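You operate a simulated robot arm through the tools that you are given. There is no shell and no other tool. Be economical: measure what you need, move in short steps, check, and stop when the job is done.

You run a simulated robot arm. Do the job below in one go: nothing can be reset, and whatever is moved stays where it is left.

Task
Put the shelf riser together: both posts into the base, then the board on top.

It is judged by the outcome, as a careful person would: the job done as asked, and still so three seconds after it is handed in. It fails if anything else is knocked over, pushed out of place, dropped, spilled or broken.

Robot
A 7-joint arm with a two-finger parallel gripper, fixed in place. Base frame: the origin is at the foot of the arm, x ahead of it, y to its left, z up. Lengths are in m, angles in degrees, forces in N, time in s.
With the tool pointing down near the work surface it reaches from about 0.34 to 0.78 m from the base axis. Its first joint turns from -166.0 to 166.0 degrees. Payload 3.91 kg.
The TCP is the grasp point between the finger pads, 0.03 m short of the fingertips. In the tool frame z runs along the fingers and y along their closing line. The gripper opens to 0.11 m. The fingers are 0.02 m wide and 0.01 m thick; the gripper's body (0.048 by 0.112 m) begins 0.055 m behind the TCP.
Orientation is that of the tool frame in the base frame, as a unit quaternion [x, y, z, w]. With the fingers straight down and closing along the base's y, the tool's x points along the base's -x, its y along +y and its z along -z.

Tools
- The arm moves only by the tool arm_command. Its argument "plan" is a list of rows, each an object of numbers (a shift or turn left out is 0, a gripper value left out holds the last): "claw": the opening, from 0 (shut) to 1 (fully open); "tx", "ty", "tz": the shift along the tool's x, y, z in m; "ax", "ay", "az": the turn, a rotation vector about the tool's x, y, z in degrees. In form: [{"claw": .., "tx": .., "ty": .., "tz": .., "ax": .., "ay": .., "az": ..}, ...]. A call has 1 to 10 rows; each row shifts and turns the commanded pose from where the row before left it, along the tool's axes as they then stand. Each row takes 0.2 s and may step no farther than 0.05 m and 8.6 degrees from the row before; otherwise, or with a gripper value out of range, the whole call is refused. Where a pose cannot be reached the arm comes as near as it can. A force on the tool above 60 N (or 10 N above the force at the start of the call, whichever is more), or a blocked arm, ends the call early, and 0.2 s more pass. Each finger travels about 0.153 m/s and halts on what it meets, pressing with about 44 N; the grip force reading is that of the motor and also rises with nothing between the fingers. The clock runs only during rows and for 0.2 s after the last one: add rows that do not move to give the fingers time. It gives the time, the measured TCP pose, the force on the tool (base axes), the opening and the grip force at its end, in the units of the frame above (readings bear some noise).
- Cameras (640 x 400 px; columns grow to the right, rows downward): "scene" is fixed at [0.0505, 0.6407, 1.5031]; the picture's right is [-0.84, -0.54, 0.00], its down [-0.30, 0.47, -0.83] and it looks along [0.45, -0.70, -0.56] (base axes); focal length 310 px, centre (320, 200). "wrist" rides on the gripper at [0.077, 0.007, -0.114] in the tool frame; the picture's right is [-0.09, 1.00, 0.00], its down [-0.80, -0.07, -0.59] and it looks along [-0.59, -0.05, 0.80] (tool axes); focal length 270 px, centre (320, 200). There is no depth. A picture from a camera that has moved, and an enlarged one, comes with that camera's place and axes in the base frame and with its lens. The place of the scene camera against the robot may be out by one fixed shift of up to 0.012 m in any direction.
- camera(camera): a new picture of that camera. It takes no simulated time.
- move_column(by): slides the trunk up (or, below 0, down) by that many m; the arm rides with it, the base frame stays. It gives what a move gives, with no picture.
- enlarge(camera, box): a new picture of the part [left, top, right, bottom] of that camera's present view, enlarged. It takes no simulated time.
- sign_off(): hands the job in; it is judged then, once.

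Go step by step. Nothing tells you positions but the pictures and the camera data: compare them with the known pose of the tool, close in by small moves and look again before you grip or let go. The budget is 120 turns and 84 pictures, counting those below and the enlarged ones. Unless the task says otherwise, let go and move clear before handing in, and close with one line.

The tools are called after ">>>" by a JSON object that holds its "api" and its "payload". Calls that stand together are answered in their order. arm_command: Moves the arm, as the interface text tells. Its arguments: {"type":"object","properties":{"plan":{"type":"array","items":{"type":"object","properties":{"claw":{"type":"number"},"tx":{"type":"number"},"ty":{"type":"number"},"tz":{"type":"number"},"ax":{"type":"number"},"ay":{"type":"number"},"az":{"type":"number"}}}}},"required":["plan"]} The other tools are called the same way: move_column (by) slides the trunk up or down; camera (camera) takes a picture; enlarge (camera, box) takes an enlarged picture of a part of a camera's view; sign_off () hands the job in.

At the start:

```text
t: 0.0
eef_pos: [0.4452, -0.1186, 1.0148]
orientation: [0.0, 1.0, 0.0, 0.0]
ft_force: [0.2, -0.6, 0.5]
finger_gap: 0.1099
finger_force: 0.1
trunk travel left (down, up): [-0.525, 0.085]
```

scene: 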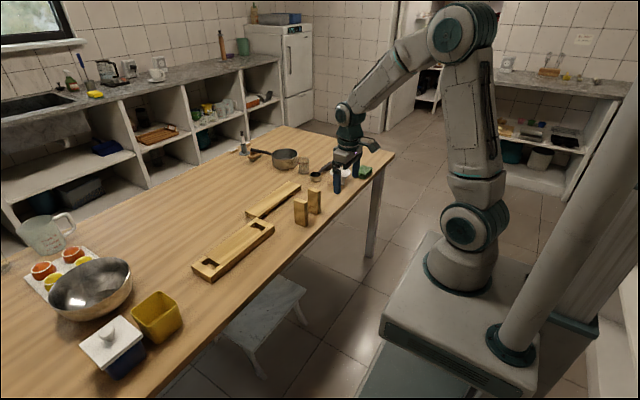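
wrist: 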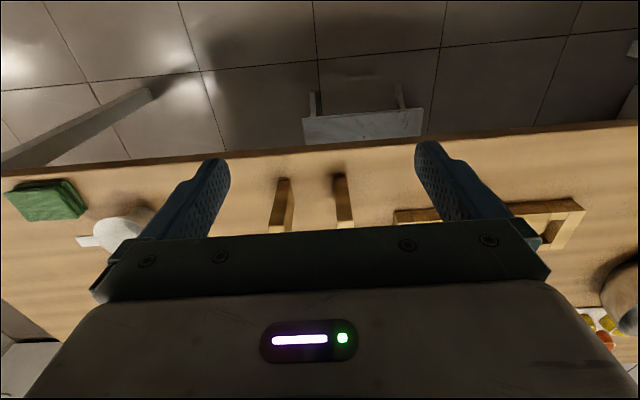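

I see a base with two sockets, two posts standing nearer the robot, and a board lying behind. I'll enlarge the view to measure them.

>>> {"api": "enlarge", "payload": {"camera": "scene", "box": [180, 160, 340, 290]}}

>>> {"api": "enlarge", "payload": {"camera": "scene", "box": [220, 120, 400, 230]}}

```text
3.08 times, centred on (260, 225) of scene
camera zoom: at [0.0505, 0.6407, 1.5031], right [-0.84, -0.54, 0.0], down [-0.3, 0.47, -0.83], along [0.45, -0.7, -0.56], focal length 955 px, centre (505, 123)
```

zoom: 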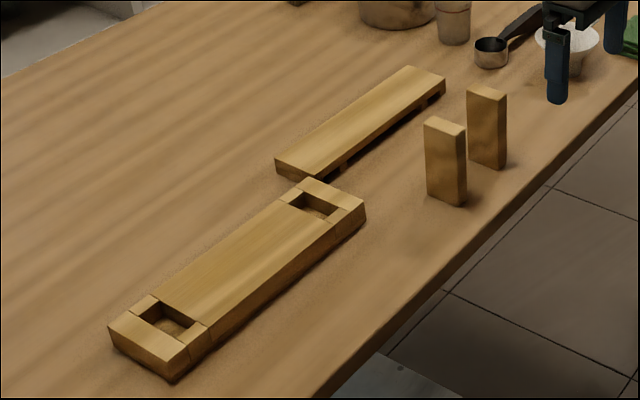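

```text
3.56 times, centred on (310, 175) of scene
camera zoom: at [0.0505, 0.6407, 1.5031], right [-0.84, -0.54, 0.0], down [-0.3, 0.47, -0.83], along [0.45, -0.7, -0.56], focal length 1103 px, centre (356, 289)
```

zoom: 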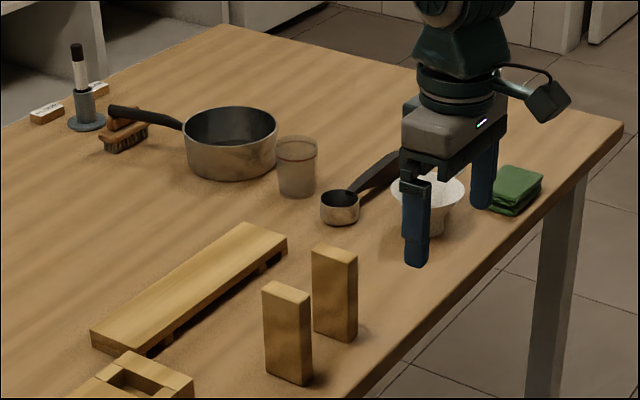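

The base lies along y at about x=0.71, y 0 to 0.26. The posts are near (0.62, -0.10) and (0.62, -0.19), and the board is near x=0.785, y -0.29 to -0.03. I'll move the wrist camera over the base for a closer look.

>>> {"api": "arm_command", "payload": {"plan": [{"tx": -0.02, "ty": 0.038}, {"tx": -0.02, "ty": 0.038}, {"tx": -0.02, "ty": 0.038}, {"tx": -0.02, "ty": 0.038}, {"tx": -0.02, "ty": 0.038}, {"tx": -0.02, "ty": 0.038}, {"tx": -0.02, "ty": 0.038}, {}]}}

>>> {"api": "camera", "payload": {"camera": "wrist"}}

```text
t: 1.8
eef_pos: [0.5852, 0.146, 1.0137]
orientation: [0.001, 1.0, 0.0, 0.0]
ft_force: [-0.8, -0.1, 0.0]
finger_gap: 0.1099
finger_force: 0.0
trunk travel left (down, up): [-0.525, 0.085]
```

```text
79 pictures are left
camera wrist: at [0.5089, 0.1521, 1.1294], right [0.09, 1.0, 0.0], down [0.8, -0.07, 0.59], along [0.59, -0.05, -0.8], focal length 270 px, centre (320, 200)
```

wrist: 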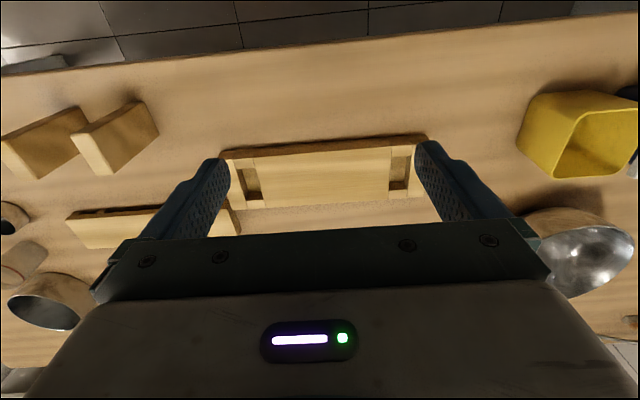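

The base and both sockets are visible here. I'll enlarge this view.

>>> {"api": "enlarge", "payload": {"camera": "wrist", "box": [210, 120, 430, 250]}}

>>> {"api": "enlarge", "payload": {"camera": "wrist", "box": [0, 90, 240, 250]}}

```text
2.91 times, centred on (320, 185) of wrist
camera zoom: at [0.5089, 0.1521, 1.1294], right [0.09, 1.0, 0.0], down [0.8, -0.07, 0.59], along [0.59, -0.05, -0.8], focal length 786 px, centre (320, 244)
```

zoom: 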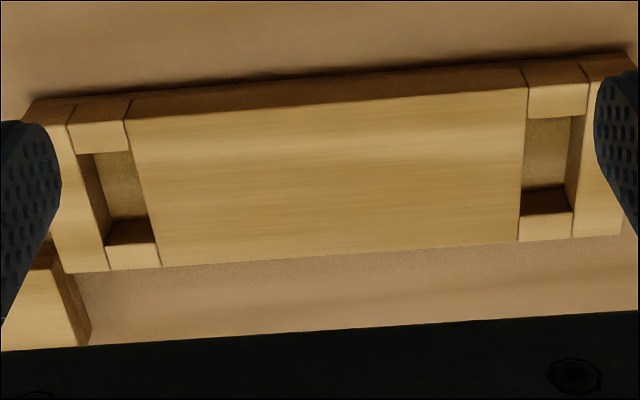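

```text
2.50 times, centred on (120, 170) of wrist
camera zoom: at [0.5089, 0.1521, 1.1294], right [0.09, 1.0, 0.0], down [0.8, -0.07, 0.59], along [0.59, -0.05, -0.8], focal length 676 px, centre (820, 275)
```

zoom: 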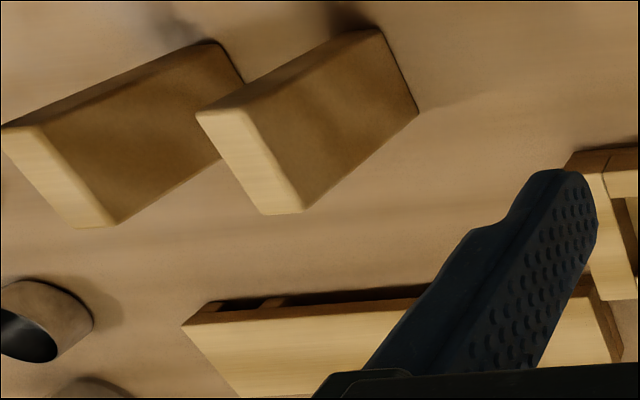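

The sockets centre at about (0.723, 0.028) and (0.723, 0.251), with the base top at z≈0.785. The posts are about 0.05 × 0.02 and 0.109 tall, with their thin side along y. I'm moving above the first post, near (0.620, -0.1025).

>>> {"api": "arm_command", "payload": {"plan": [{"claw": 0.65, "tx": -0.0058, "ty": -0.0414, "tz": 0.01}, {"tx": -0.0058, "ty": -0.0414, "tz": 0.01}, {"tx": -0.0058, "ty": -0.0414, "tz": 0.01}, {"tx": -0.0058, "ty": -0.0414, "tz": 0.01}, {"tx": -0.0058, "ty": -0.0414, "tz": 0.01}, {"tx": -0.0058, "ty": -0.0414, "tz": 0.01}, {}, {}]}}

>>> {"api": "camera", "payload": {"camera": "wrist"}}

```text
t: 3.6
eef_pos: [0.6204, -0.1011, 0.9539]
orientation: [0.001, 1.0, 0.0, 0.001]
ft_force: [-0.4, -0.1, 0.0]
finger_gap: 0.0715
finger_force: 0.2
trunk travel left (down, up): [-0.525, 0.085]
```

```text
76 pictures are left
camera wrist: at [0.5439, -0.0951, 1.0691], right [0.09, 1.0, 0.0], down [0.8, -0.07, 0.59], along [0.59, -0.05, -0.8], focal length 270 px, centre (320, 200)
```

wrist: 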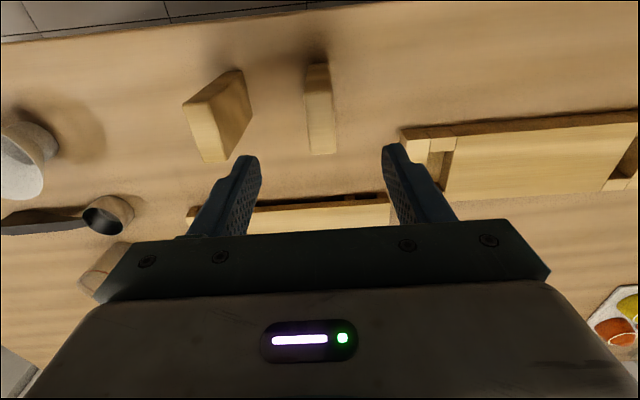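

The post lines up with the gripper, so I'll descend, grip and lift.

>>> {"api": "arm_command", "payload": {"plan": [{"tz": 0.035, "tx": 0.001}, {"tz": 0.035}, {"tz": 0.034}, {}, {"claw": 0.1}, {}, {}, {}]}}

>>> {"api": "camera", "payload": {"camera": "wrist"}}

```text
t: 5.4
eef_pos: [0.6184, -0.1024, 0.8494]
orientation: [0.0, 1.0, 0.0, 0.0]
ft_force: [-0.6, 0.4, 0.0]
finger_gap: 0.0213
finger_force: 44.0
trunk travel left (down, up): [-0.525, 0.085]
```

```text
75 pictures are left
camera wrist: at [0.5424, -0.0961, 0.9644], right [0.09, 1.0, 0.0], down [0.8, -0.07, 0.59], along [0.59, -0.05, -0.8], focal length 270 px, centre (320, 200)
```

wrist: 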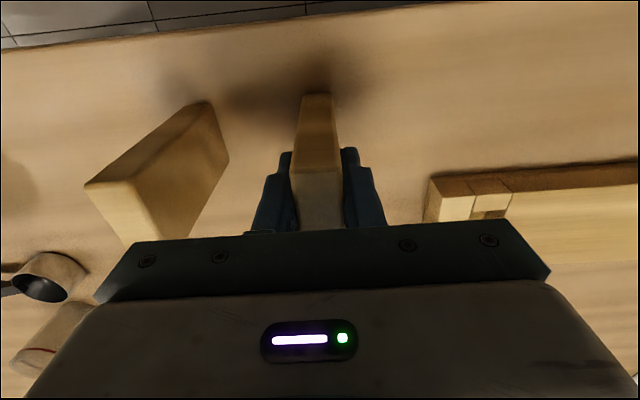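

Gripped, with a gap of 0.021. I'll lift and carry it above the +y socket.

>>> {"api": "arm_command", "payload": {"plan": [{"tz": -0.04}, {"tz": -0.04}, {"tx": -0.013, "ty": 0.0442}, {"tx": -0.013, "ty": 0.0442}, {"tx": -0.013, "ty": 0.0442}, {"tx": -0.013, "ty": 0.0442}, {"tx": -0.013, "ty": 0.0442}, {"tx": -0.013, "ty": 0.0442}, {"tx": -0.013, "ty": 0.0442}, {"tx": -0.012, "ty": 0.0442}]}}

>>> {"api": "arm_command", "payload": {"plan": [{}]}}

>>> {"api": "camera", "payload": {"camera": "wrist"}}

>>> {"api": "enlarge", "payload": {"camera": "scene", "box": [170, 170, 300, 290]}}

```text
t: 7.6
eef_pos: [0.7245, 0.2508, 0.9301]
orientation: [0.0, 1.0, 0.0, 0.0]
ft_force: [-0.6, -0.5, -0.7]
finger_gap: 0.0213
finger_force: 44.0
trunk travel left (down, up): [-0.525, 0.085]
```

```text
t: 8.0
eef_pos: [0.7243, 0.2498, 0.9294]
orientation: [0.001, 1.0, 0.0, 0.0]
ft_force: [-0.3, 0.1, -0.2]
finger_gap: 0.0215
finger_force: 44.8
trunk travel left (down, up): [-0.525, 0.085]
```

```text
74 pictures are left
camera wrist: at [0.6471, 0.2555, 1.0458], right [0.09, 1.0, 0.0], down [0.8, -0.07, 0.59], along [0.59, -0.05, -0.8], focal length 270 px, centre (320, 200)
```

wrist: 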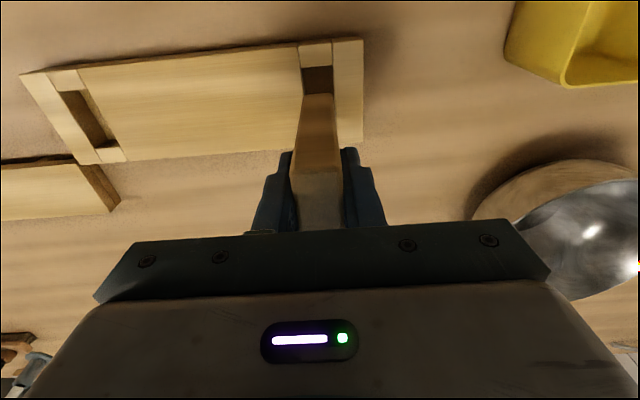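

```text
3.33 times, centred on (235, 230) of scene
camera zoom: at [0.0505, 0.6407, 1.5031], right [-0.84, -0.54, 0.0], down [-0.3, 0.47, -0.83], along [0.45, -0.7, -0.56], focal length 1034 px, centre (603, 100)
```

zoom: 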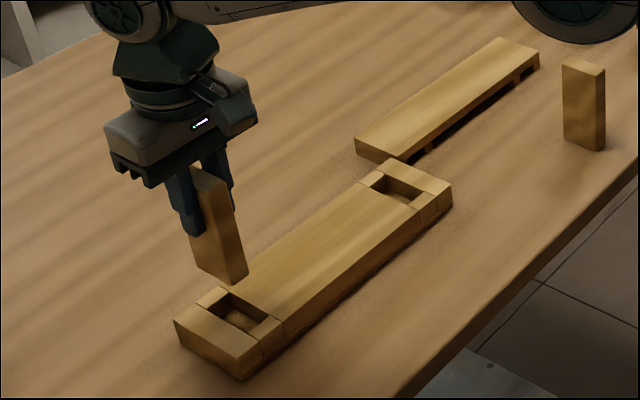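

The post is above the socket. I'll measure the alignment in an enlarged wrist view.

>>> {"api": "enlarge", "payload": {"camera": "wrist", "box": [250, 25, 390, 165]}}

```text
2.86 times, centred on (320, 95) of wrist
camera zoom: at [0.6471, 0.2555, 1.0458], right [0.09, 1.0, 0.0], down [0.8, -0.07, 0.59], along [0.59, -0.05, -0.8], focal length 772 px, centre (320, 500)
```

zoom: 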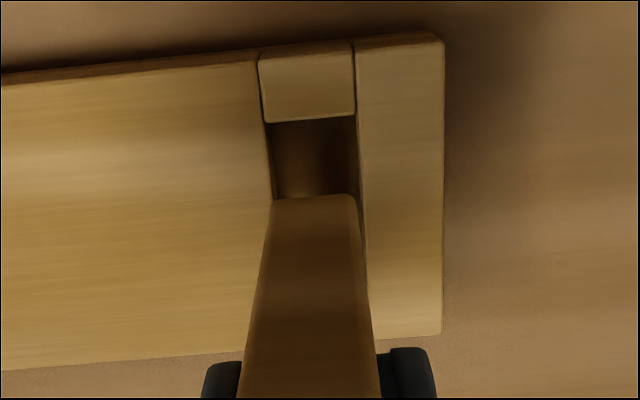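

Relative offset is about -3.5 mm in x and -0.6 mm in y. I'll correct that and lower to just inside the socket mouth.

>>> {"api": "arm_command", "payload": {"plan": [{"tx": 0.0035, "ty": -0.0006}, {"tz": 0.03}, {"tz": 0.02}, {"tz": 0.008}, {}]}}

>>> {"api": "enlarge", "payload": {"camera": "wrist", "box": [230, 20, 410, 170]}}

>>> {"api": "enlarge", "payload": {"camera": "scene", "box": [180, 200, 290, 290]}}

```text
t: 9.2
eef_pos: [0.7175, 0.2512, 0.8718]
orientation: [0.0, 1.0, 0.0, 0.001]
ft_force: [0.0, 0.0, 0.8]
finger_gap: 0.0217
finger_force: 44.0
trunk travel left (down, up): [-0.525, 0.085]
```

```text
2.67 times, centred on (320, 95) of wrist
camera zoom: at [0.6409, 0.2567, 0.9877], right [0.09, 1.0, 0.0], down [0.8, -0.07, 0.59], along [0.59, -0.05, -0.8], focal length 721 px, centre (320, 480)
```

zoom: 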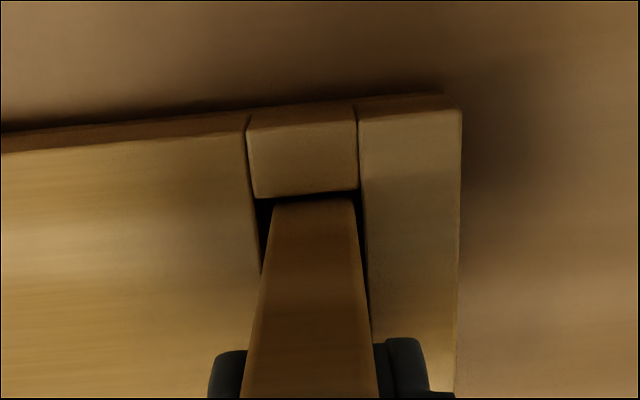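

```text
4.44 times, centred on (235, 245) of scene
camera zoom: at [0.0505, 0.6407, 1.5031], right [-0.84, -0.54, 0.0], down [-0.3, 0.47, -0.83], along [0.45, -0.7, -0.56], focal length 1379 px, centre (698, 0)
```

zoom: 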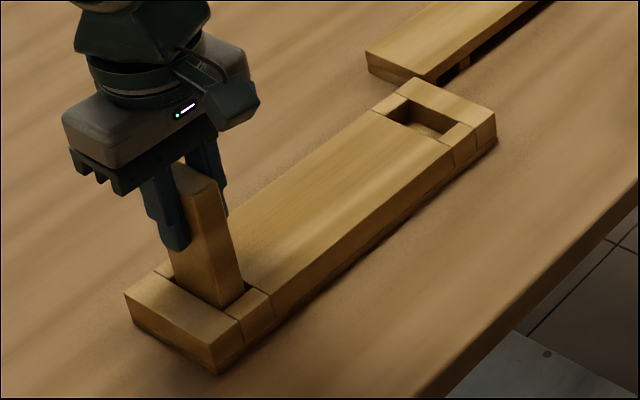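

The post tip sits in the mouth, about 1 mm off centre toward +y. I'll nudge it and lower gently.

>>> {"api": "arm_command", "payload": {"plan": [{"tx": -0.001, "ty": -0.0012}, {"tz": 0.004}, {"tz": 0.004}, {}]}}

>>> {"api": "arm_command", "payload": {"plan": [{"tz": 0.003}, {"tz": 0.002}, {}]}}

```text
t: 10.2
eef_pos: [0.7193, 0.2497, 0.8649]
orientation: [0.0, 1.0, 0.0, -0.001]
ft_force: [-0.7, 1.1, -1.1]
finger_gap: 0.0216
finger_force: 44.2
trunk travel left (down, up): [-0.525, 0.085]
```

```text
t: 11.0
eef_pos: [0.7194, 0.2497, 0.8585]
orientation: [0.0, 1.0, 0.001, 0.001]
ft_force: [0.9, -0.5, -1.6]
finger_gap: 0.0213
finger_force: 44.4
trunk travel left (down, up): [-0.525, 0.085]
```

No contact force yet. I'll keep lowering.

>>> {"api": "arm_command", "payload": {"plan": [{"tz": 0.002}, {}]}}

>>> {"api": "arm_command", "payload": {"plan": [{"tz": 0.002}, {}]}}

>>> {"api": "enlarge", "payload": {"camera": "scene", "box": [180, 200, 290, 290]}}

```text
t: 11.6
eef_pos: [0.7189, 0.2496, 0.8574]
orientation: [0.0, 1.0, 0.001, 0.001]
ft_force: [-0.9, 0.1, -0.3]
finger_gap: 0.0211
finger_force: 43.9
trunk travel left (down, up): [-0.525, 0.085]
```

```text
t: 12.2
eef_pos: [0.7197, 0.2504, 0.8573]
orientation: [0.001, 1.0, 0.0, 0.0]
ft_force: [0.9, 0.3, 5.6]
finger_gap: 0.0216
finger_force: 44.0
trunk travel left (down, up): [-0.525, 0.085]
```

```text
4.44 times, centred on (235, 245) of scene
camera zoom: at [0.0505, 0.6407, 1.5031], right [-0.84, -0.54, 0.0], down [-0.3, 0.47, -0.83], along [0.45, -0.7, -0.56], focal length 1379 px, centre (698, 0)
```

zoom: 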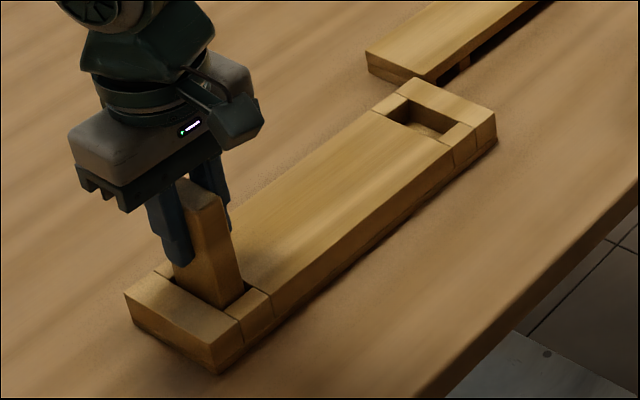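

Contact at a force of 5.6 N with the bottom at about z=0.768, so the post is seated on the socket floor. I'll release and rise straight up.

>>> {"api": "arm_command", "payload": {"plan": [{"claw": 0.5}, {}, {"tz": -0.03}, {"tz": -0.04}, {"tz": -0.04}, {}]}}

>>> {"api": "camera", "payload": {"camera": "wrist"}}

```text
t: 13.6
eef_pos: [0.7184, 0.252, 0.9651]
orientation: [0.001, 1.0, -0.001, 0.0]
ft_force: [-0.1, 0.1, -0.6]
finger_gap: 0.0552
finger_force: 0.0
trunk travel left (down, up): [-0.525, 0.085]
```

```text
68 pictures are left
camera wrist: at [0.6424, 0.2575, 1.0811], right [0.09, 1.0, 0.0], down [0.8, -0.07, 0.59], along [0.59, -0.05, -0.8], focal length 270 px, centre (320, 200)
```

wrist: 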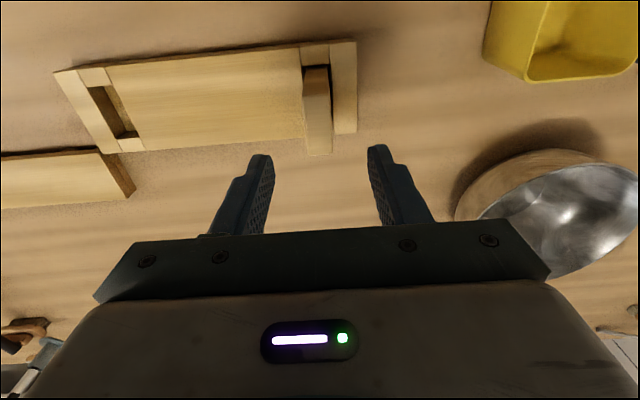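

The first post stands in its socket. Next is the second post.

>>> {"api": "arm_command", "payload": {"plan": [{"claw": 0.65, "tx": 0.0099, "ty": -0.0438}, {"tx": 0.0099, "ty": -0.0438}, {"tx": 0.0099, "ty": -0.0438}, {"tx": 0.0099, "ty": -0.0438}, {"tx": 0.0099, "ty": -0.0438}, {"tx": 0.0099, "ty": -0.0438}, {"tx": 0.0099, "ty": -0.0438}, {"tx": 0.0099, "ty": -0.0438}, {"tx": 0.0099, "ty": -0.0438}, {"tx": 0.0099, "ty": -0.0438}]}}

>>> {"api": "arm_command", "payload": {"plan": [{}]}}

>>> {"api": "enlarge", "payload": {"camera": "wrist", "box": [200, 30, 440, 230]}}

```text
t: 15.8
eef_pos: [0.6201, -0.1886, 0.9669]
orientation: [0.0, 1.0, 0.0, 0.001]
ft_force: [-0.2, -0.8, 0.0]
finger_gap: 0.0714
finger_force: 0.1
trunk travel left (down, up): [-0.525, 0.085]
```

```text
t: 16.2
eef_pos: [0.6199, -0.1862, 0.9667]
orientation: [0.0, 1.0, -0.001, 0.0]
ft_force: [-0.3, 0.8, -0.7]
finger_gap: 0.0715
finger_force: 0.0
trunk travel left (down, up): [-0.525, 0.085]
```

```text
2.00 times, centred on (320, 130) of wrist
camera zoom: at [0.5438, -0.1811, 1.0828], right [0.09, 1.0, 0.0], down [0.8, -0.07, 0.59], along [0.59, -0.05, -0.8], focal length 541 px, centre (320, 340)
```

zoom: 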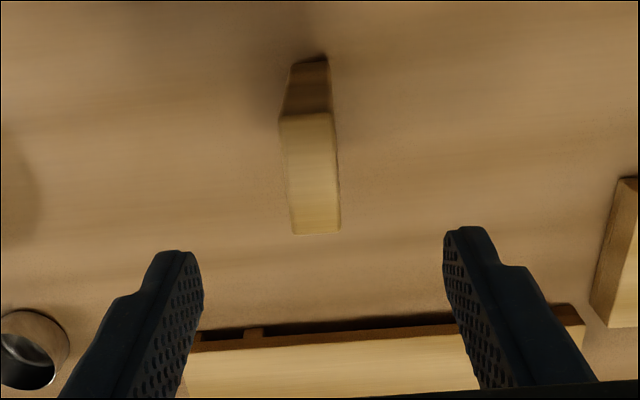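

The post centre is at about (0.619, -0.190). I'll shift slightly, descend and grip.

>>> {"api": "arm_command", "payload": {"plan": [{"tz": 0.038, "tx": 0.001, "ty": -0.0035}, {"tz": 0.04}, {"tz": 0.039}, {}, {"claw": 0.1}, {}, {}, {}]}}

>>> {"api": "arm_command", "payload": {"plan": [{"tz": -0.03}, {"tz": -0.04}, {"tz": -0.02}, {}]}}

>>> {"api": "camera", "payload": {"camera": "wrist"}}

```text
t: 18.0
eef_pos: [0.6183, -0.192, 0.8502]
orientation: [0.0, 1.0, 0.0, 0.0]
ft_force: [0.1, -0.3, -0.5]
finger_gap: 0.0212
finger_force: 44.0
trunk travel left (down, up): [-0.525, 0.085]
```

```text
t: 19.0
eef_pos: [0.6174, -0.1919, 0.9389]
orientation: [0.0, 1.0, 0.0, 0.0]
ft_force: [-0.1, 0.7, -0.2]
finger_gap: 0.0213
finger_force: 43.9
trunk travel left (down, up): [-0.525, 0.085]
```

```text
66 pictures are left
camera wrist: at [0.5418, -0.1859, 1.055], right [0.09, 1.0, 0.0], down [0.8, -0.07, 0.59], along [0.59, -0.05, -0.8], focal length 270 px, centre (320, 200)
```

wrist: 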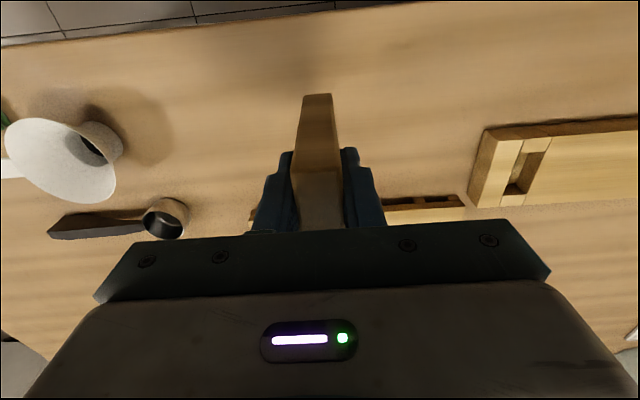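

Lifted. I'll carry it above the -y socket.

>>> {"api": "arm_command", "payload": {"plan": [{"tx": -0.017, "ty": 0.0364}, {"tx": -0.017, "ty": 0.0364}, {"tx": -0.017, "ty": 0.0364}, {"tx": -0.017, "ty": 0.0364}, {"tx": -0.017, "ty": 0.0364}, {"tx": -0.017, "ty": 0.0364}, {"tz": 0.02}, {}]}}

>>> {"api": "enlarge", "payload": {"camera": "wrist", "box": [230, 20, 410, 170]}}

```text
t: 20.8
eef_pos: [0.7212, 0.0282, 0.9176]
orientation: [0.001, 1.0, -0.001, 0.0]
ft_force: [0.7, -0.4, -1.0]
finger_gap: 0.021
finger_force: 43.8
trunk travel left (down, up): [-0.525, 0.085]
```

```text
2.67 times, centred on (320, 95) of wrist
camera zoom: at [0.6437, 0.0326, 1.034], right [0.09, 1.0, 0.0], down [0.8, -0.07, 0.59], along [0.59, -0.05, -0.8], focal length 721 px, centre (320, 480)
```

zoom: 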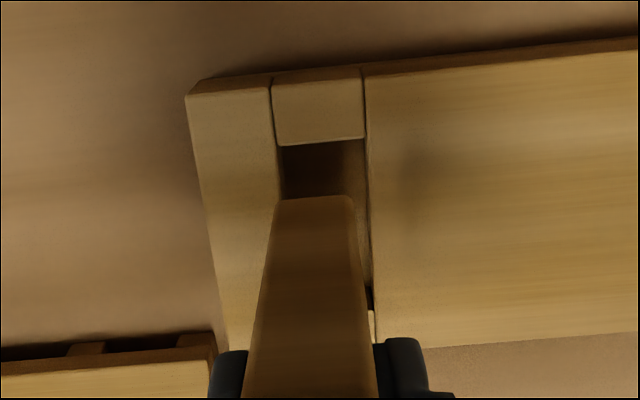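

The post needs about +2.5 mm in y and -2 mm in x. I'll correct and lower to the mouth.

>>> {"api": "arm_command", "payload": {"plan": [{"tx": 0.002, "ty": 0.0025}, {"tz": 0.025}, {"tz": 0.02}, {}]}}

>>> {"api": "enlarge", "payload": {"camera": "wrist", "box": [230, 20, 410, 170]}}

```text
t: 21.8
eef_pos: [0.719, 0.0282, 0.8742]
orientation: [0.0, 1.0, 0.0, 0.0]
ft_force: [-0.2, 0.3, -0.2]
finger_gap: 0.0213
finger_force: 43.9
trunk travel left (down, up): [-0.525, 0.085]
```

```text
2.67 times, centred on (320, 95) of wrist
camera zoom: at [0.6422, 0.0347, 0.9888], right [0.09, 1.0, 0.0], down [0.8, -0.07, 0.59], along [0.59, -0.05, -0.8], focal length 721 px, centre (320, 480)
```

zoom: 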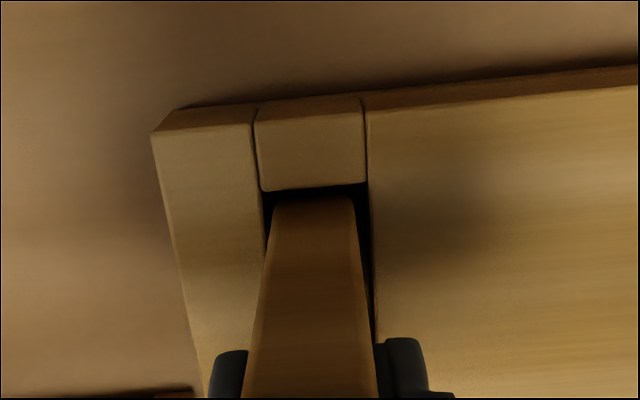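

Well centred. I'll lower it into the socket.

>>> {"api": "arm_command", "payload": {"plan": [{"ty": 0.0005, "tz": 0.004}, {"tz": 0.004}, {"tz": 0.004}, {"tz": 0.003}, {}]}}

>>> {"api": "arm_command", "payload": {"plan": [{"tz": 0.002}, {}]}}

```text
t: 23.0
eef_pos: [0.719, 0.0298, 0.8584]
orientation: [0.0, 1.0, 0.0, 0.0]
ft_force: [-0.6, 0.2, -0.3]
finger_gap: 0.0213
finger_force: 43.6
trunk travel left (down, up): [-0.525, 0.085]
```

```text
t: 23.6
eef_pos: [0.7195, 0.0303, 0.8567]
orientation: [0.0, 1.0, -0.001, 0.0]
ft_force: [-0.9, 0.7, 8.5]
finger_gap: 0.021
finger_force: 43.7
trunk travel left (down, up): [-0.525, 0.085]
```

Seated, with a contact force of 8.5 N. I'll release, rise, and then look at the board.

>>> {"api": "arm_command", "payload": {"plan": [{"claw": 0.5}, {}, {"tz": -0.03}, {"tz": -0.04}, {"tz": -0.04}, {"tz": -0.03}, {}]}}

>>> {"api": "camera", "payload": {"camera": "wrist"}}

>>> {"api": "enlarge", "payload": {"camera": "scene", "box": [180, 150, 340, 290]}}

```text
t: 25.2
eef_pos: [0.7192, 0.0313, 0.9952]
orientation: [-0.001, 1.0, 0.0, 0.0]
ft_force: [-0.3, 0.7, -0.3]
finger_gap: 0.055
finger_force: 0.1
trunk travel left (down, up): [-0.525, 0.085]
```

```text
63 pictures are left
camera wrist: at [0.6414, 0.0366, 1.1123], right [0.09, 1.0, 0.0], down [0.8, -0.07, 0.59], along [0.59, -0.05, -0.8], focal length 270 px, centre (320, 200)
```

wrist: 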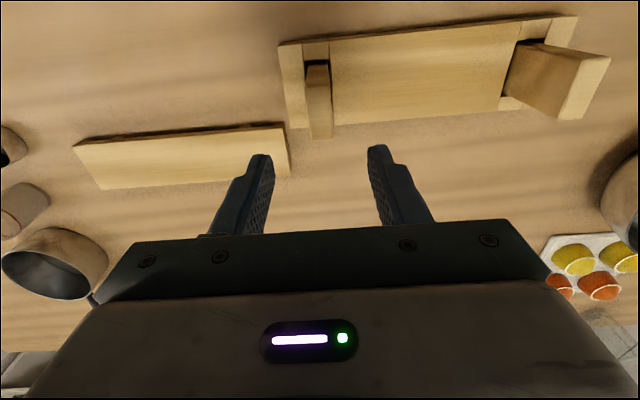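

```text
2.86 times, centred on (260, 220) of scene
camera zoom: at [0.0505, 0.6407, 1.5031], right [-0.84, -0.54, 0.0], down [-0.3, 0.47, -0.83], along [0.45, -0.7, -0.56], focal length 887 px, centre (491, 143)
```

zoom: 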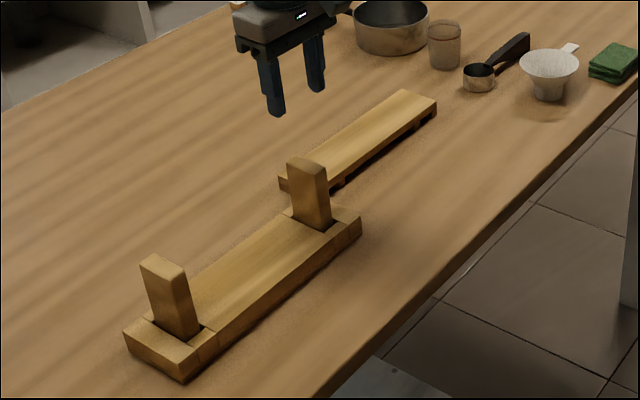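

Both posts stand in the base. I'll move to look closely at the board and the battens under it.

>>> {"api": "arm_command", "payload": {"plan": [{"claw": 1.0, "tx": 0.012, "ty": -0.04}, {"tx": 0.012, "ty": -0.04}, {"tx": 0.012, "ty": -0.04}, {"tx": 0.012, "ty": -0.04}, {"tx": 0.012, "ty": -0.03}, {"tz": 0.03}, {"tz": 0.03}, {}]}}

>>> {"api": "camera", "payload": {"camera": "wrist"}}

>>> {"api": "enlarge", "payload": {"camera": "wrist", "box": [160, 100, 480, 240]}}

```text
t: 27.0
eef_pos: [0.6591, -0.1605, 0.939]
orientation: [0.0, 1.0, 0.0, 0.001]
ft_force: [0.2, -0.7, -0.2]
finger_gap: 0.1098
finger_force: 0.2
trunk travel left (down, up): [-0.525, 0.085]
```

```text
61 pictures are left
camera wrist: at [0.583, -0.1552, 1.054], right [0.09, 1.0, 0.0], down [0.8, -0.07, 0.59], along [0.59, -0.05, -0.8], focal length 270 px, centre (320, 200)
```

wrist: 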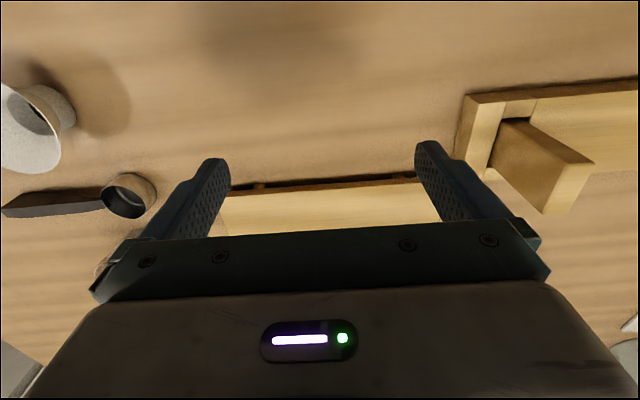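

```text
2.00 times, centred on (320, 170) of wrist
camera zoom: at [0.583, -0.1552, 1.054], right [0.09, 1.0, 0.0], down [0.8, -0.07, 0.59], along [0.59, -0.05, -0.8], focal length 541 px, centre (320, 260)
```

zoom: 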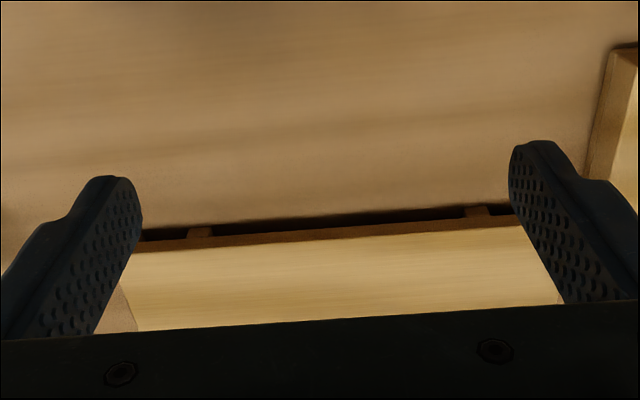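

The gripper blocks the view. I'll rise and yaw 90° so the fingers close across the board, which also gives a view along it.

>>> {"api": "arm_command", "payload": {"plan": [{"tz": -0.04}, {"tz": -0.03, "az": 8.5}, {"az": 8.5}, {"az": 8.5}, {"az": 8.5}, {"az": 8.5}, {"az": 8.5}, {"az": 8.5}, {"az": 8.5}, {"az": 8.5}]}}

>>> {"api": "arm_command", "payload": {"plan": [{"az": 8.5}, {"az": 5}, {}]}}

>>> {"api": "camera", "payload": {"camera": "wrist"}}

```text
t: 29.2
eef_pos: [0.6597, -0.1598, 1.008]
orientation: [0.62, 0.784, 0.0, 0.0]
ft_force: [0.2, -0.3, 0.8]
finger_gap: 0.1102
finger_force: 0.1
trunk travel left (down, up): [-0.525, 0.085]
```

```text
t: 30.0
eef_pos: [0.6588, -0.1593, 1.0065]
orientation: [0.708, 0.706, 0.0, 0.001]
ft_force: [-0.3, 0.3, 0.2]
finger_gap: 0.11
finger_force: 0.1
trunk travel left (down, up): [-0.525, 0.085]
```

```text
59 pictures are left
camera wrist: at [0.6668, -0.0842, 1.1221], right [1.0, -0.09, 0.0], down [-0.07, -0.8, 0.59], along [-0.05, -0.59, -0.8], focal length 270 px, centre (320, 200)
```

wrist: 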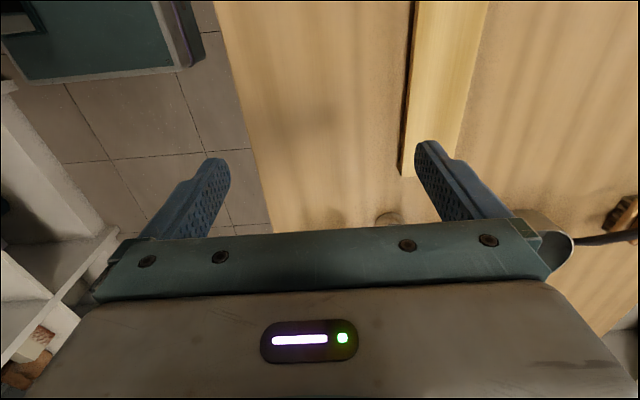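

The board sits farther out than I estimated, at x about 0.77–0.85. I'll move for a fuller view of it.

>>> {"api": "arm_command", "payload": {"plan": [{"tx": 0.035, "ty": 0.03, "tz": -0.01}, {"tx": 0.035, "ty": 0.03, "tz": -0.01}, {"tx": 0.035, "ty": 0.03, "tz": -0.01}, {"tx": 0.02, "ty": 0.01}, {}]}}

>>> {"api": "camera", "payload": {"camera": "wrist"}}

```text
t: 31.2
eef_pos: [0.7592, -0.0329, 1.0351]
orientation: [0.708, 0.706, 0.0, 0.0]
ft_force: [-0.2, -0.8, 0.0]
finger_gap: 0.1099
finger_force: 0.0
trunk travel left (down, up): [-0.525, 0.085]
```

```text
58 pictures are left
camera wrist: at [0.7657, 0.042, 1.152], right [1.0, -0.09, 0.0], down [-0.07, -0.8, 0.59], along [-0.05, -0.59, -0.8], focal length 270 px, centre (320, 200)
```

wrist: 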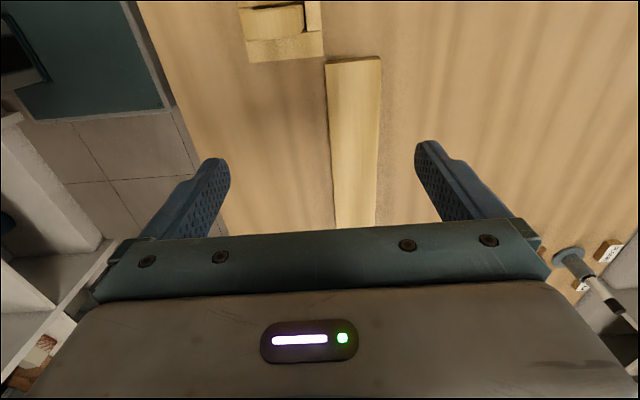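

>>> {"api": "enlarge", "payload": {"camera": "wrist", "box": [220, 0, 440, 230]}}

```text
1.74 times, centred on (330, 115) of wrist
camera zoom: at [0.7657, 0.042, 1.152], right [1.0, -0.09, 0.0], down [-0.07, -0.8, 0.59], along [-0.05, -0.59, -0.8], focal length 470 px, centre (303, 348)
```

zoom: 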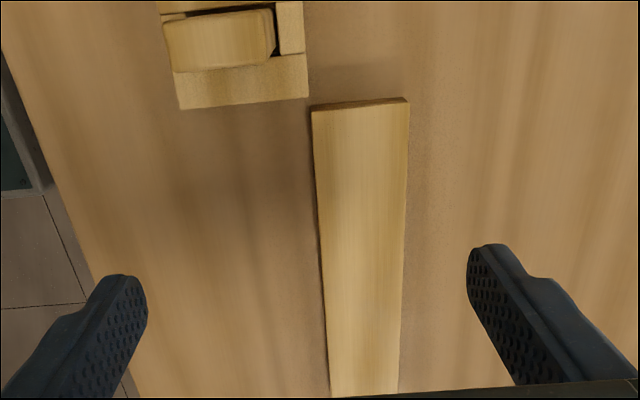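

The board spans x 0.766–0.833 and y about -0.02 to -0.30, parallel to y, with its centre near (0.80, -0.16). I'll test whether the arm can reach above it and partway down.

>>> {"api": "arm_command", "payload": {"plan": [{"tx": -0.035, "ty": 0.011}, {"tx": -0.035, "ty": 0.01}, {"tx": -0.035, "ty": 0.01}, {"tx": -0.022, "ty": 0.01}, {"tz": 0.04}, {"tz": 0.04}, {"tz": 0.04}, {"tz": 0.03}, {}, {}]}}

>>> {"api": "camera", "payload": {"camera": "wrist"}}

>>> {"api": "enlarge", "payload": {"camera": "scene", "box": [200, 120, 360, 240]}}

```text
t: 33.4
eef_pos: [0.7774, -0.1435, 0.8861]
orientation: [0.708, 0.706, 0.0, 0.0]
ft_force: [-1.0, 0.3, -0.6]
finger_gap: 0.11
finger_force: 0.0
out of reach, approached as far as the arm can: row 2, 3, 4, 5, 6, 7
trunk travel left (down, up): [-0.525, 0.085]
```

```text
56 pictures are left
camera wrist: at [0.7842, -0.0676, 1.001], right [1.0, -0.09, 0.0], down [-0.07, -0.8, 0.59], along [-0.05, -0.59, -0.8], focal length 270 px, centre (320, 200)
```

wrist: 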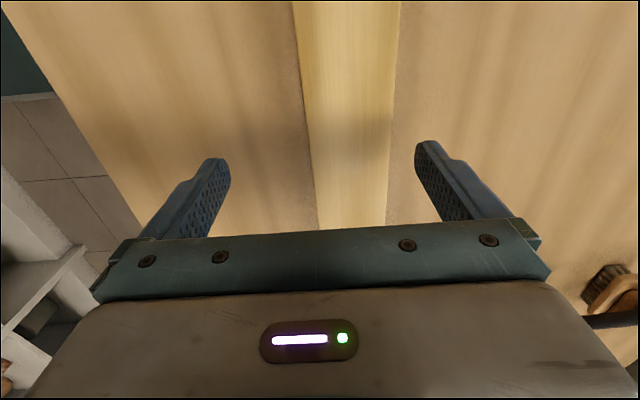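

```text
3.33 times, centred on (280, 180) of scene
camera zoom: at [0.0505, 0.6407, 1.5031], right [-0.84, -0.54, 0.0], down [-0.3, 0.47, -0.83], along [0.45, -0.7, -0.56], focal length 1034 px, centre (453, 267)
```

zoom: 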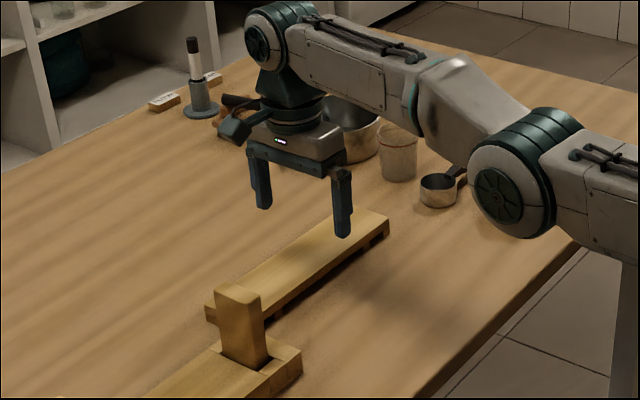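

The arm stopped at radius 0.79 at this height, but reach seems to grow lower down. I'll raise the trunk 0.08, lower the arm back, and try again toward the board centre.

>>> {"api": "move_column", "payload": {"by": 0.08}}

>>> {"api": "arm_command", "payload": {"plan": [{"tz": 0.04}, {"tz": 0.04}, {"tx": -0.017, "ty": 0.023}, {}, {}]}}

```text
t: 34.6
eef_pos: [0.7772, -0.1426, 0.9658]
orientation: [0.707, 0.707, -0.001, -0.002]
ft_force: [0.7, -0.6, 0.1]
finger_gap: 0.1099
finger_force: 0.0
trunk travel left (down, up): [-0.605, 0.005]
```

```text
t: 35.8
eef_pos: [0.7748, -0.154, 0.8875]
orientation: [0.707, 0.707, -0.001, -0.001]
ft_force: [-0.3, 0.1, 0.6]
finger_gap: 0.11
finger_force: 0.1
out of reach, approached as far as the arm can: row 3
trunk travel left (down, up): [-0.605, 0.005]
```

The vertical reach limit is about 0.79 m, and the board centre is at about 0.816 m. I'll tilt the tool about 6° outward, grip the board near its +y part, and slide it a few cm closer, moving it away from the base.

>>> {"api": "arm_command", "payload": {"plan": [{"tx": 0.03, "ax": -3}, {"tx": 0.034, "ax": -3}, {"ty": 0.02}, {"ty": 0.008}, {}]}}

>>> {"api": "enlarge", "payload": {"camera": "wrist", "box": [200, 0, 460, 240]}}

```text
t: 37.0
eef_pos: [0.8033, -0.0916, 0.8877]
orientation: [0.706, 0.706, 0.037, 0.035]
ft_force: [0.4, -0.4, 0.8]
finger_gap: 0.1099
finger_force: 0.0
out of reach, approached as far as the arm can: row 1, 2, 3, 4
trunk travel left (down, up): [-0.605, 0.005]
```

```text
1.67 times, centred on (330, 120) of wrist
camera zoom: at [0.7997, -0.0159, 1.0042], right [0.99, -0.09, 0.1], down [-0.13, -0.8, 0.58], along [0.03, -0.59, -0.81], focal length 450 px, centre (303, 333)
```

zoom: 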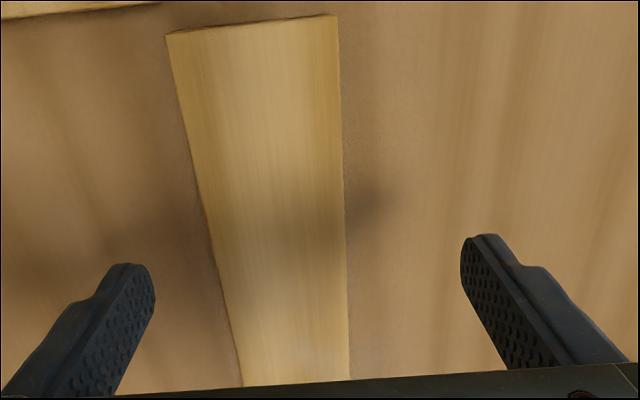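

With the tilt it reaches x=0.803 above the board. I'll lower straight down around the board, staying clear of the table.

>>> {"api": "arm_command", "payload": {"plan": [{"claw": 0.85, "ty": -0.004}, {"tz": 0.03, "ty": -0.0031}, {"tz": 0.03, "ty": -0.0031}, {"tz": 0.02, "ty": -0.0021}, {}]}}

>>> {"api": "enlarge", "payload": {"camera": "wrist", "box": [140, 60, 500, 260]}}

>>> {"api": "enlarge", "payload": {"camera": "scene", "box": [210, 130, 330, 230]}}

```text
t: 38.2
eef_pos: [0.7934, -0.0906, 0.8089]
orientation: [0.706, 0.706, 0.037, 0.037]
ft_force: [0.1, -0.6, -0.6]
finger_gap: 0.0935
finger_force: 0.0
out of reach, approached as far as the arm can: row 1, 3
trunk travel left (down, up): [-0.605, 0.005]
```

```text
1.78 times, centred on (320, 160) of wrist
camera zoom: at [0.7898, -0.0149, 0.9246], right [0.99, -0.09, 0.1], down [-0.13, -0.8, 0.58], along [0.03, -0.59, -0.81], focal length 480 px, centre (320, 271)
```

zoom: 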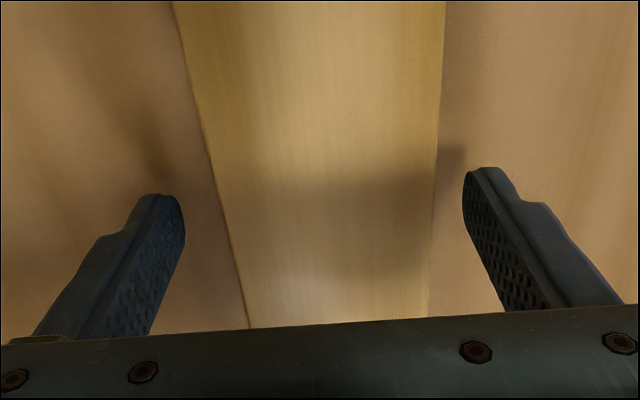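

```text
4.00 times, centred on (270, 180) of scene
camera zoom: at [0.0505, 0.6407, 1.5031], right [-0.84, -0.54, 0.0], down [-0.3, 0.47, -0.83], along [0.45, -0.7, -0.56], focal length 1241 px, centre (520, 280)
```

zoom: 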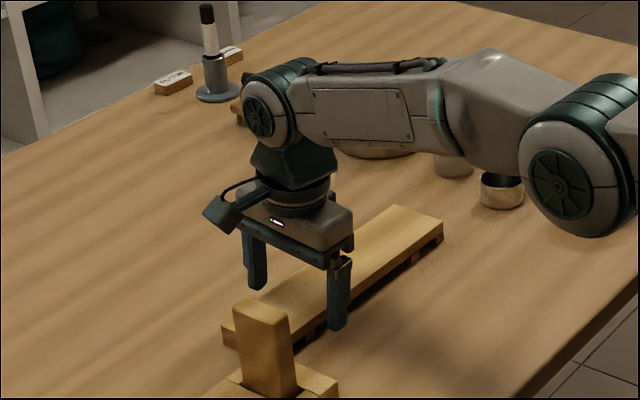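

The fingers straddle the board. I'll lower a little more and close on it.

>>> {"api": "arm_command", "payload": {"plan": [{"claw": 0.72}, {"tz": 0.004, "ty": -0.0004}, {"tz": 0.004, "ty": -0.0004}, {}, {"claw": 0.45}, {}, {}]}}

>>> {"api": "enlarge", "payload": {"camera": "scene", "box": [210, 130, 330, 230]}}

```text
t: 39.8
eef_pos: [0.793, -0.0908, 0.8003]
orientation: [0.707, 0.706, 0.036, 0.036]
ft_force: [-0.1, 0.2, 1.9]
finger_gap: 0.0708
finger_force: 44.5
out of reach, approached as far as the arm can: row 3
trunk travel left (down, up): [-0.605, 0.005]
```

```text
4.00 times, centred on (270, 180) of scene
camera zoom: at [0.0505, 0.6407, 1.5031], right [-0.84, -0.54, 0.0], down [-0.3, 0.47, -0.83], along [0.45, -0.7, -0.56], focal length 1241 px, centre (520, 280)
```

zoom: 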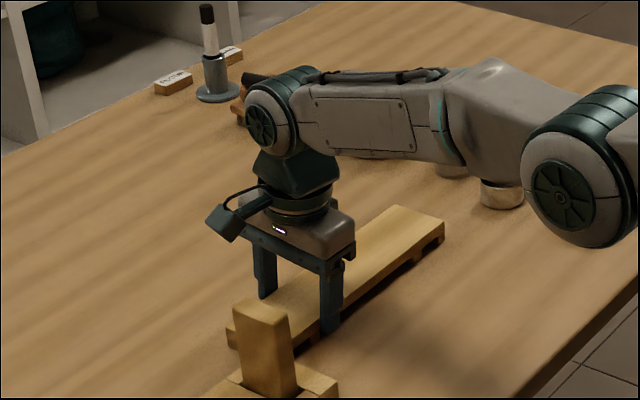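

Gripped, with a gap of 0.071. I'll slide it away from the base in -y, then toward me in -x.

>>> {"api": "arm_command", "payload": {"plan": [{"tx": -0.01}, {"tx": -0.01}, {"ty": -0.01, "tz": -0.0005}, {"ty": -0.01, "tz": -0.0005}, {"ty": -0.01, "tz": -0.0005}, {"ty": -0.01, "tz": -0.0005}, {}]}}

>>> {"api": "enlarge", "payload": {"camera": "scene", "box": [210, 130, 330, 230]}}

```text
t: 41.4
eef_pos: [0.7517, -0.1111, 0.8001]
orientation: [0.707, 0.706, 0.038, 0.038]
ft_force: [6.4, 0.7, 15.9]
finger_gap: 0.0697
finger_force: 43.7
out of reach, approached as far as the arm can: row 3
trunk travel left (down, up): [-0.605, 0.005]
```

```text
4.00 times, centred on (270, 180) of scene
camera zoom: at [0.0505, 0.6407, 1.5031], right [-0.84, -0.54, 0.0], down [-0.3, 0.47, -0.83], along [0.45, -0.7, -0.56], focal length 1241 px, centre (520, 280)
```

zoom: 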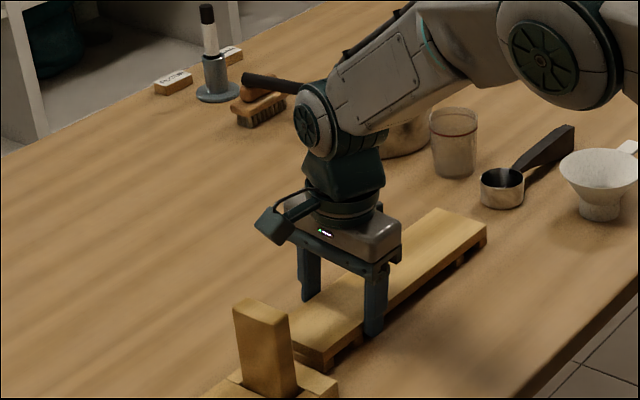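

The board has slid to about x=0.755. I'll release, rise, set the tool vertical, and look again.

>>> {"api": "arm_command", "payload": {"plan": [{"tz": -0.002}, {"claw": 0.95}, {}, {"tz": -0.03, "ty": 0.003}, {"tz": -0.04, "ty": 0.004}, {"tz": -0.04, "ax": 3}, {"tz": -0.04, "ax": 3.1}, {"tx": 0.03}, {"tx": 0.03}, {}]}}

>>> {"api": "enlarge", "payload": {"camera": "wrist", "box": [200, 0, 460, 240]}}

```text
t: 43.6
eef_pos: [0.7455, -0.0517, 0.9522]
orientation: [0.708, 0.707, -0.001, -0.001]
ft_force: [-0.7, 0.1, 0.1]
finger_gap: 0.1045
finger_force: 0.0
trunk travel left (down, up): [-0.605, 0.005]
```

```text
1.67 times, centred on (330, 120) of wrist
camera zoom: at [0.7531, 0.0252, 1.0672], right [1.0, -0.09, 0.0], down [-0.07, -0.8, 0.59], along [-0.06, -0.59, -0.8], focal length 450 px, centre (303, 333)
```

zoom: 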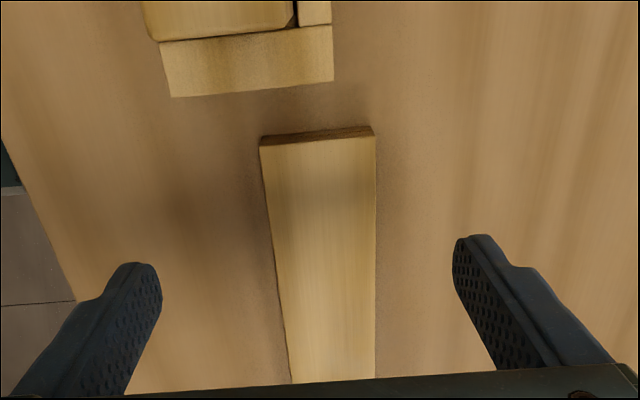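

The board centre is now at about (0.755, -0.18), within vertical reach. I'll move above its centre and check its far end.

>>> {"api": "arm_command", "payload": {"plan": [{"claw": 1.0, "tx": -0.03, "ty": 0.004}, {"tx": -0.035, "ty": 0.003}, {"tx": -0.03, "ty": 0.003}, {"tx": -0.033}, {}]}}

>>> {"api": "camera", "payload": {"camera": "wrist"}}

>>> {"api": "enlarge", "payload": {"camera": "wrist", "box": [200, 0, 460, 240]}}

```text
t: 44.8
eef_pos: [0.7562, -0.1789, 0.9492]
orientation: [0.707, 0.707, -0.002, -0.002]
ft_force: [0.5, 0.5, 0.4]
finger_gap: 0.1099
finger_force: 0.0
trunk travel left (down, up): [-0.605, 0.005]
```

```text
48 pictures are left
camera wrist: at [0.7632, -0.1023, 1.0655], right [1.0, -0.09, 0.0], down [-0.07, -0.8, 0.59], along [-0.06, -0.59, -0.8], focal length 270 px, centre (320, 200)
```

wrist: 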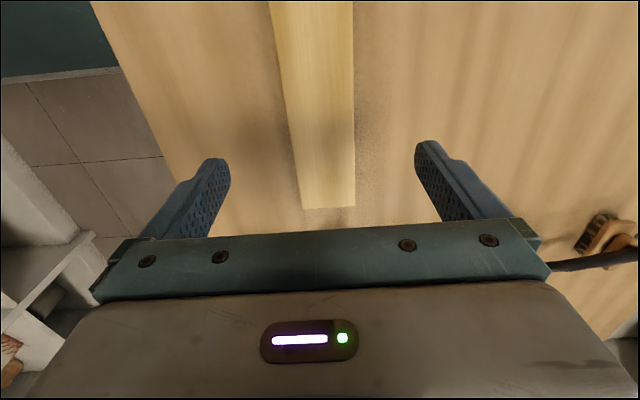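

```text
1.67 times, centred on (330, 120) of wrist
camera zoom: at [0.7632, -0.1023, 1.0655], right [1.0, -0.09, 0.0], down [-0.07, -0.8, 0.59], along [-0.06, -0.59, -0.8], focal length 450 px, centre (303, 333)
```

zoom: 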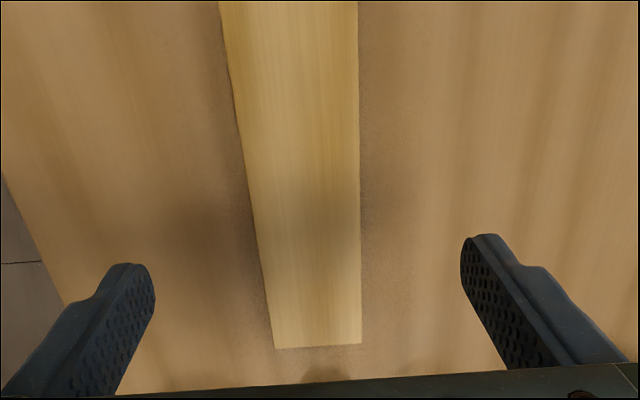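

The board spans y -0.041 to -0.321, so its centre is at (0.756, -0.181). I'll descend over the centre and grip.

>>> {"api": "arm_command", "payload": {"plan": [{"tx": -0.002, "tz": 0.04}, {"tz": 0.04}, {"tz": 0.04}, {"tz": 0.02}, {"tz": 0.012}, {}, {"claw": 0.45}, {}, {}, {}]}}

>>> {"api": "enlarge", "payload": {"camera": "scene", "box": [210, 130, 340, 230]}}

```text
t: 47.0
eef_pos: [0.7539, -0.1795, 0.7987]
orientation: [0.707, 0.707, -0.001, -0.001]
ft_force: [-0.3, -0.1, -0.1]
finger_gap: 0.0694
finger_force: 43.5
trunk travel left (down, up): [-0.605, 0.005]
```

```text
4.00 times, centred on (275, 180) of scene
camera zoom: at [0.0505, 0.6407, 1.5031], right [-0.84, -0.54, 0.0], down [-0.3, 0.47, -0.83], along [0.45, -0.7, -0.56], focal length 1241 px, centre (500, 280)
```

zoom: 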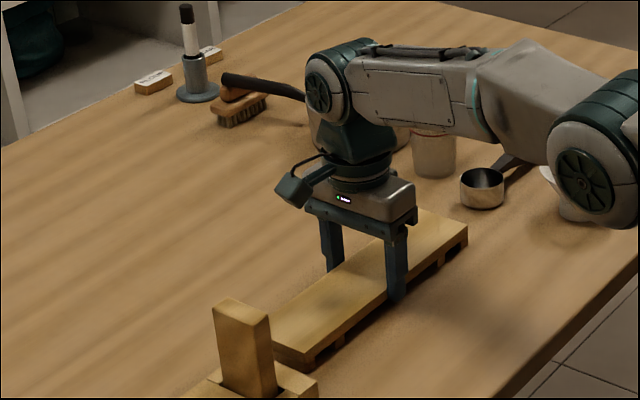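

Gripped at the centre. I'll lift and check that it stays level.

>>> {"api": "arm_command", "payload": {"plan": [{"tz": -0.02}, {"tz": -0.03, "tx": -0.005}, {"tz": -0.04, "ty": -0.008}, {"tz": -0.04, "ty": -0.008}, {"tz": -0.04, "ty": -0.008}, {"ty": -0.008}, {}]}}

>>> {"api": "camera", "payload": {"camera": "scene"}}

>>> {"api": "camera", "payload": {"camera": "wrist"}}

```text
t: 48.6
eef_pos: [0.7639, -0.1977, 0.9667]
orientation: [0.707, 0.707, -0.002, -0.002]
ft_force: [0.0, -0.3, -1.1]
finger_gap: 0.0493
finger_force: 0.0
out of reach, approached as far as the arm can: row 3, 4, 5, 6
trunk travel left (down, up): [-0.605, 0.005]
```

```text
45 pictures are left
```

scene: 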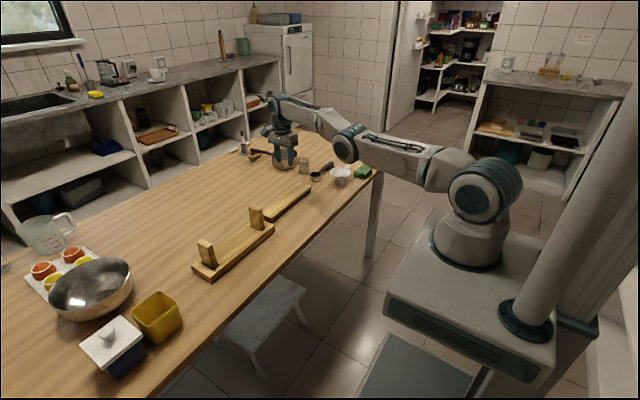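

```text
44 pictures are left
camera wrist: at [0.771, -0.1216, 1.0829], right [1.0, -0.09, -0.01], down [-0.07, -0.8, 0.59], along [-0.06, -0.59, -0.8], focal length 270 px, centre (320, 200)
```

wrist: 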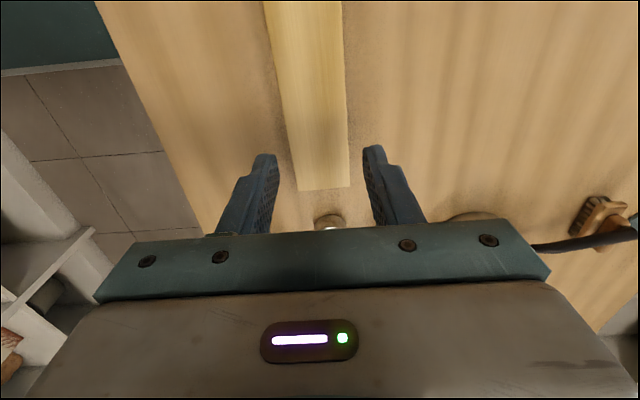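

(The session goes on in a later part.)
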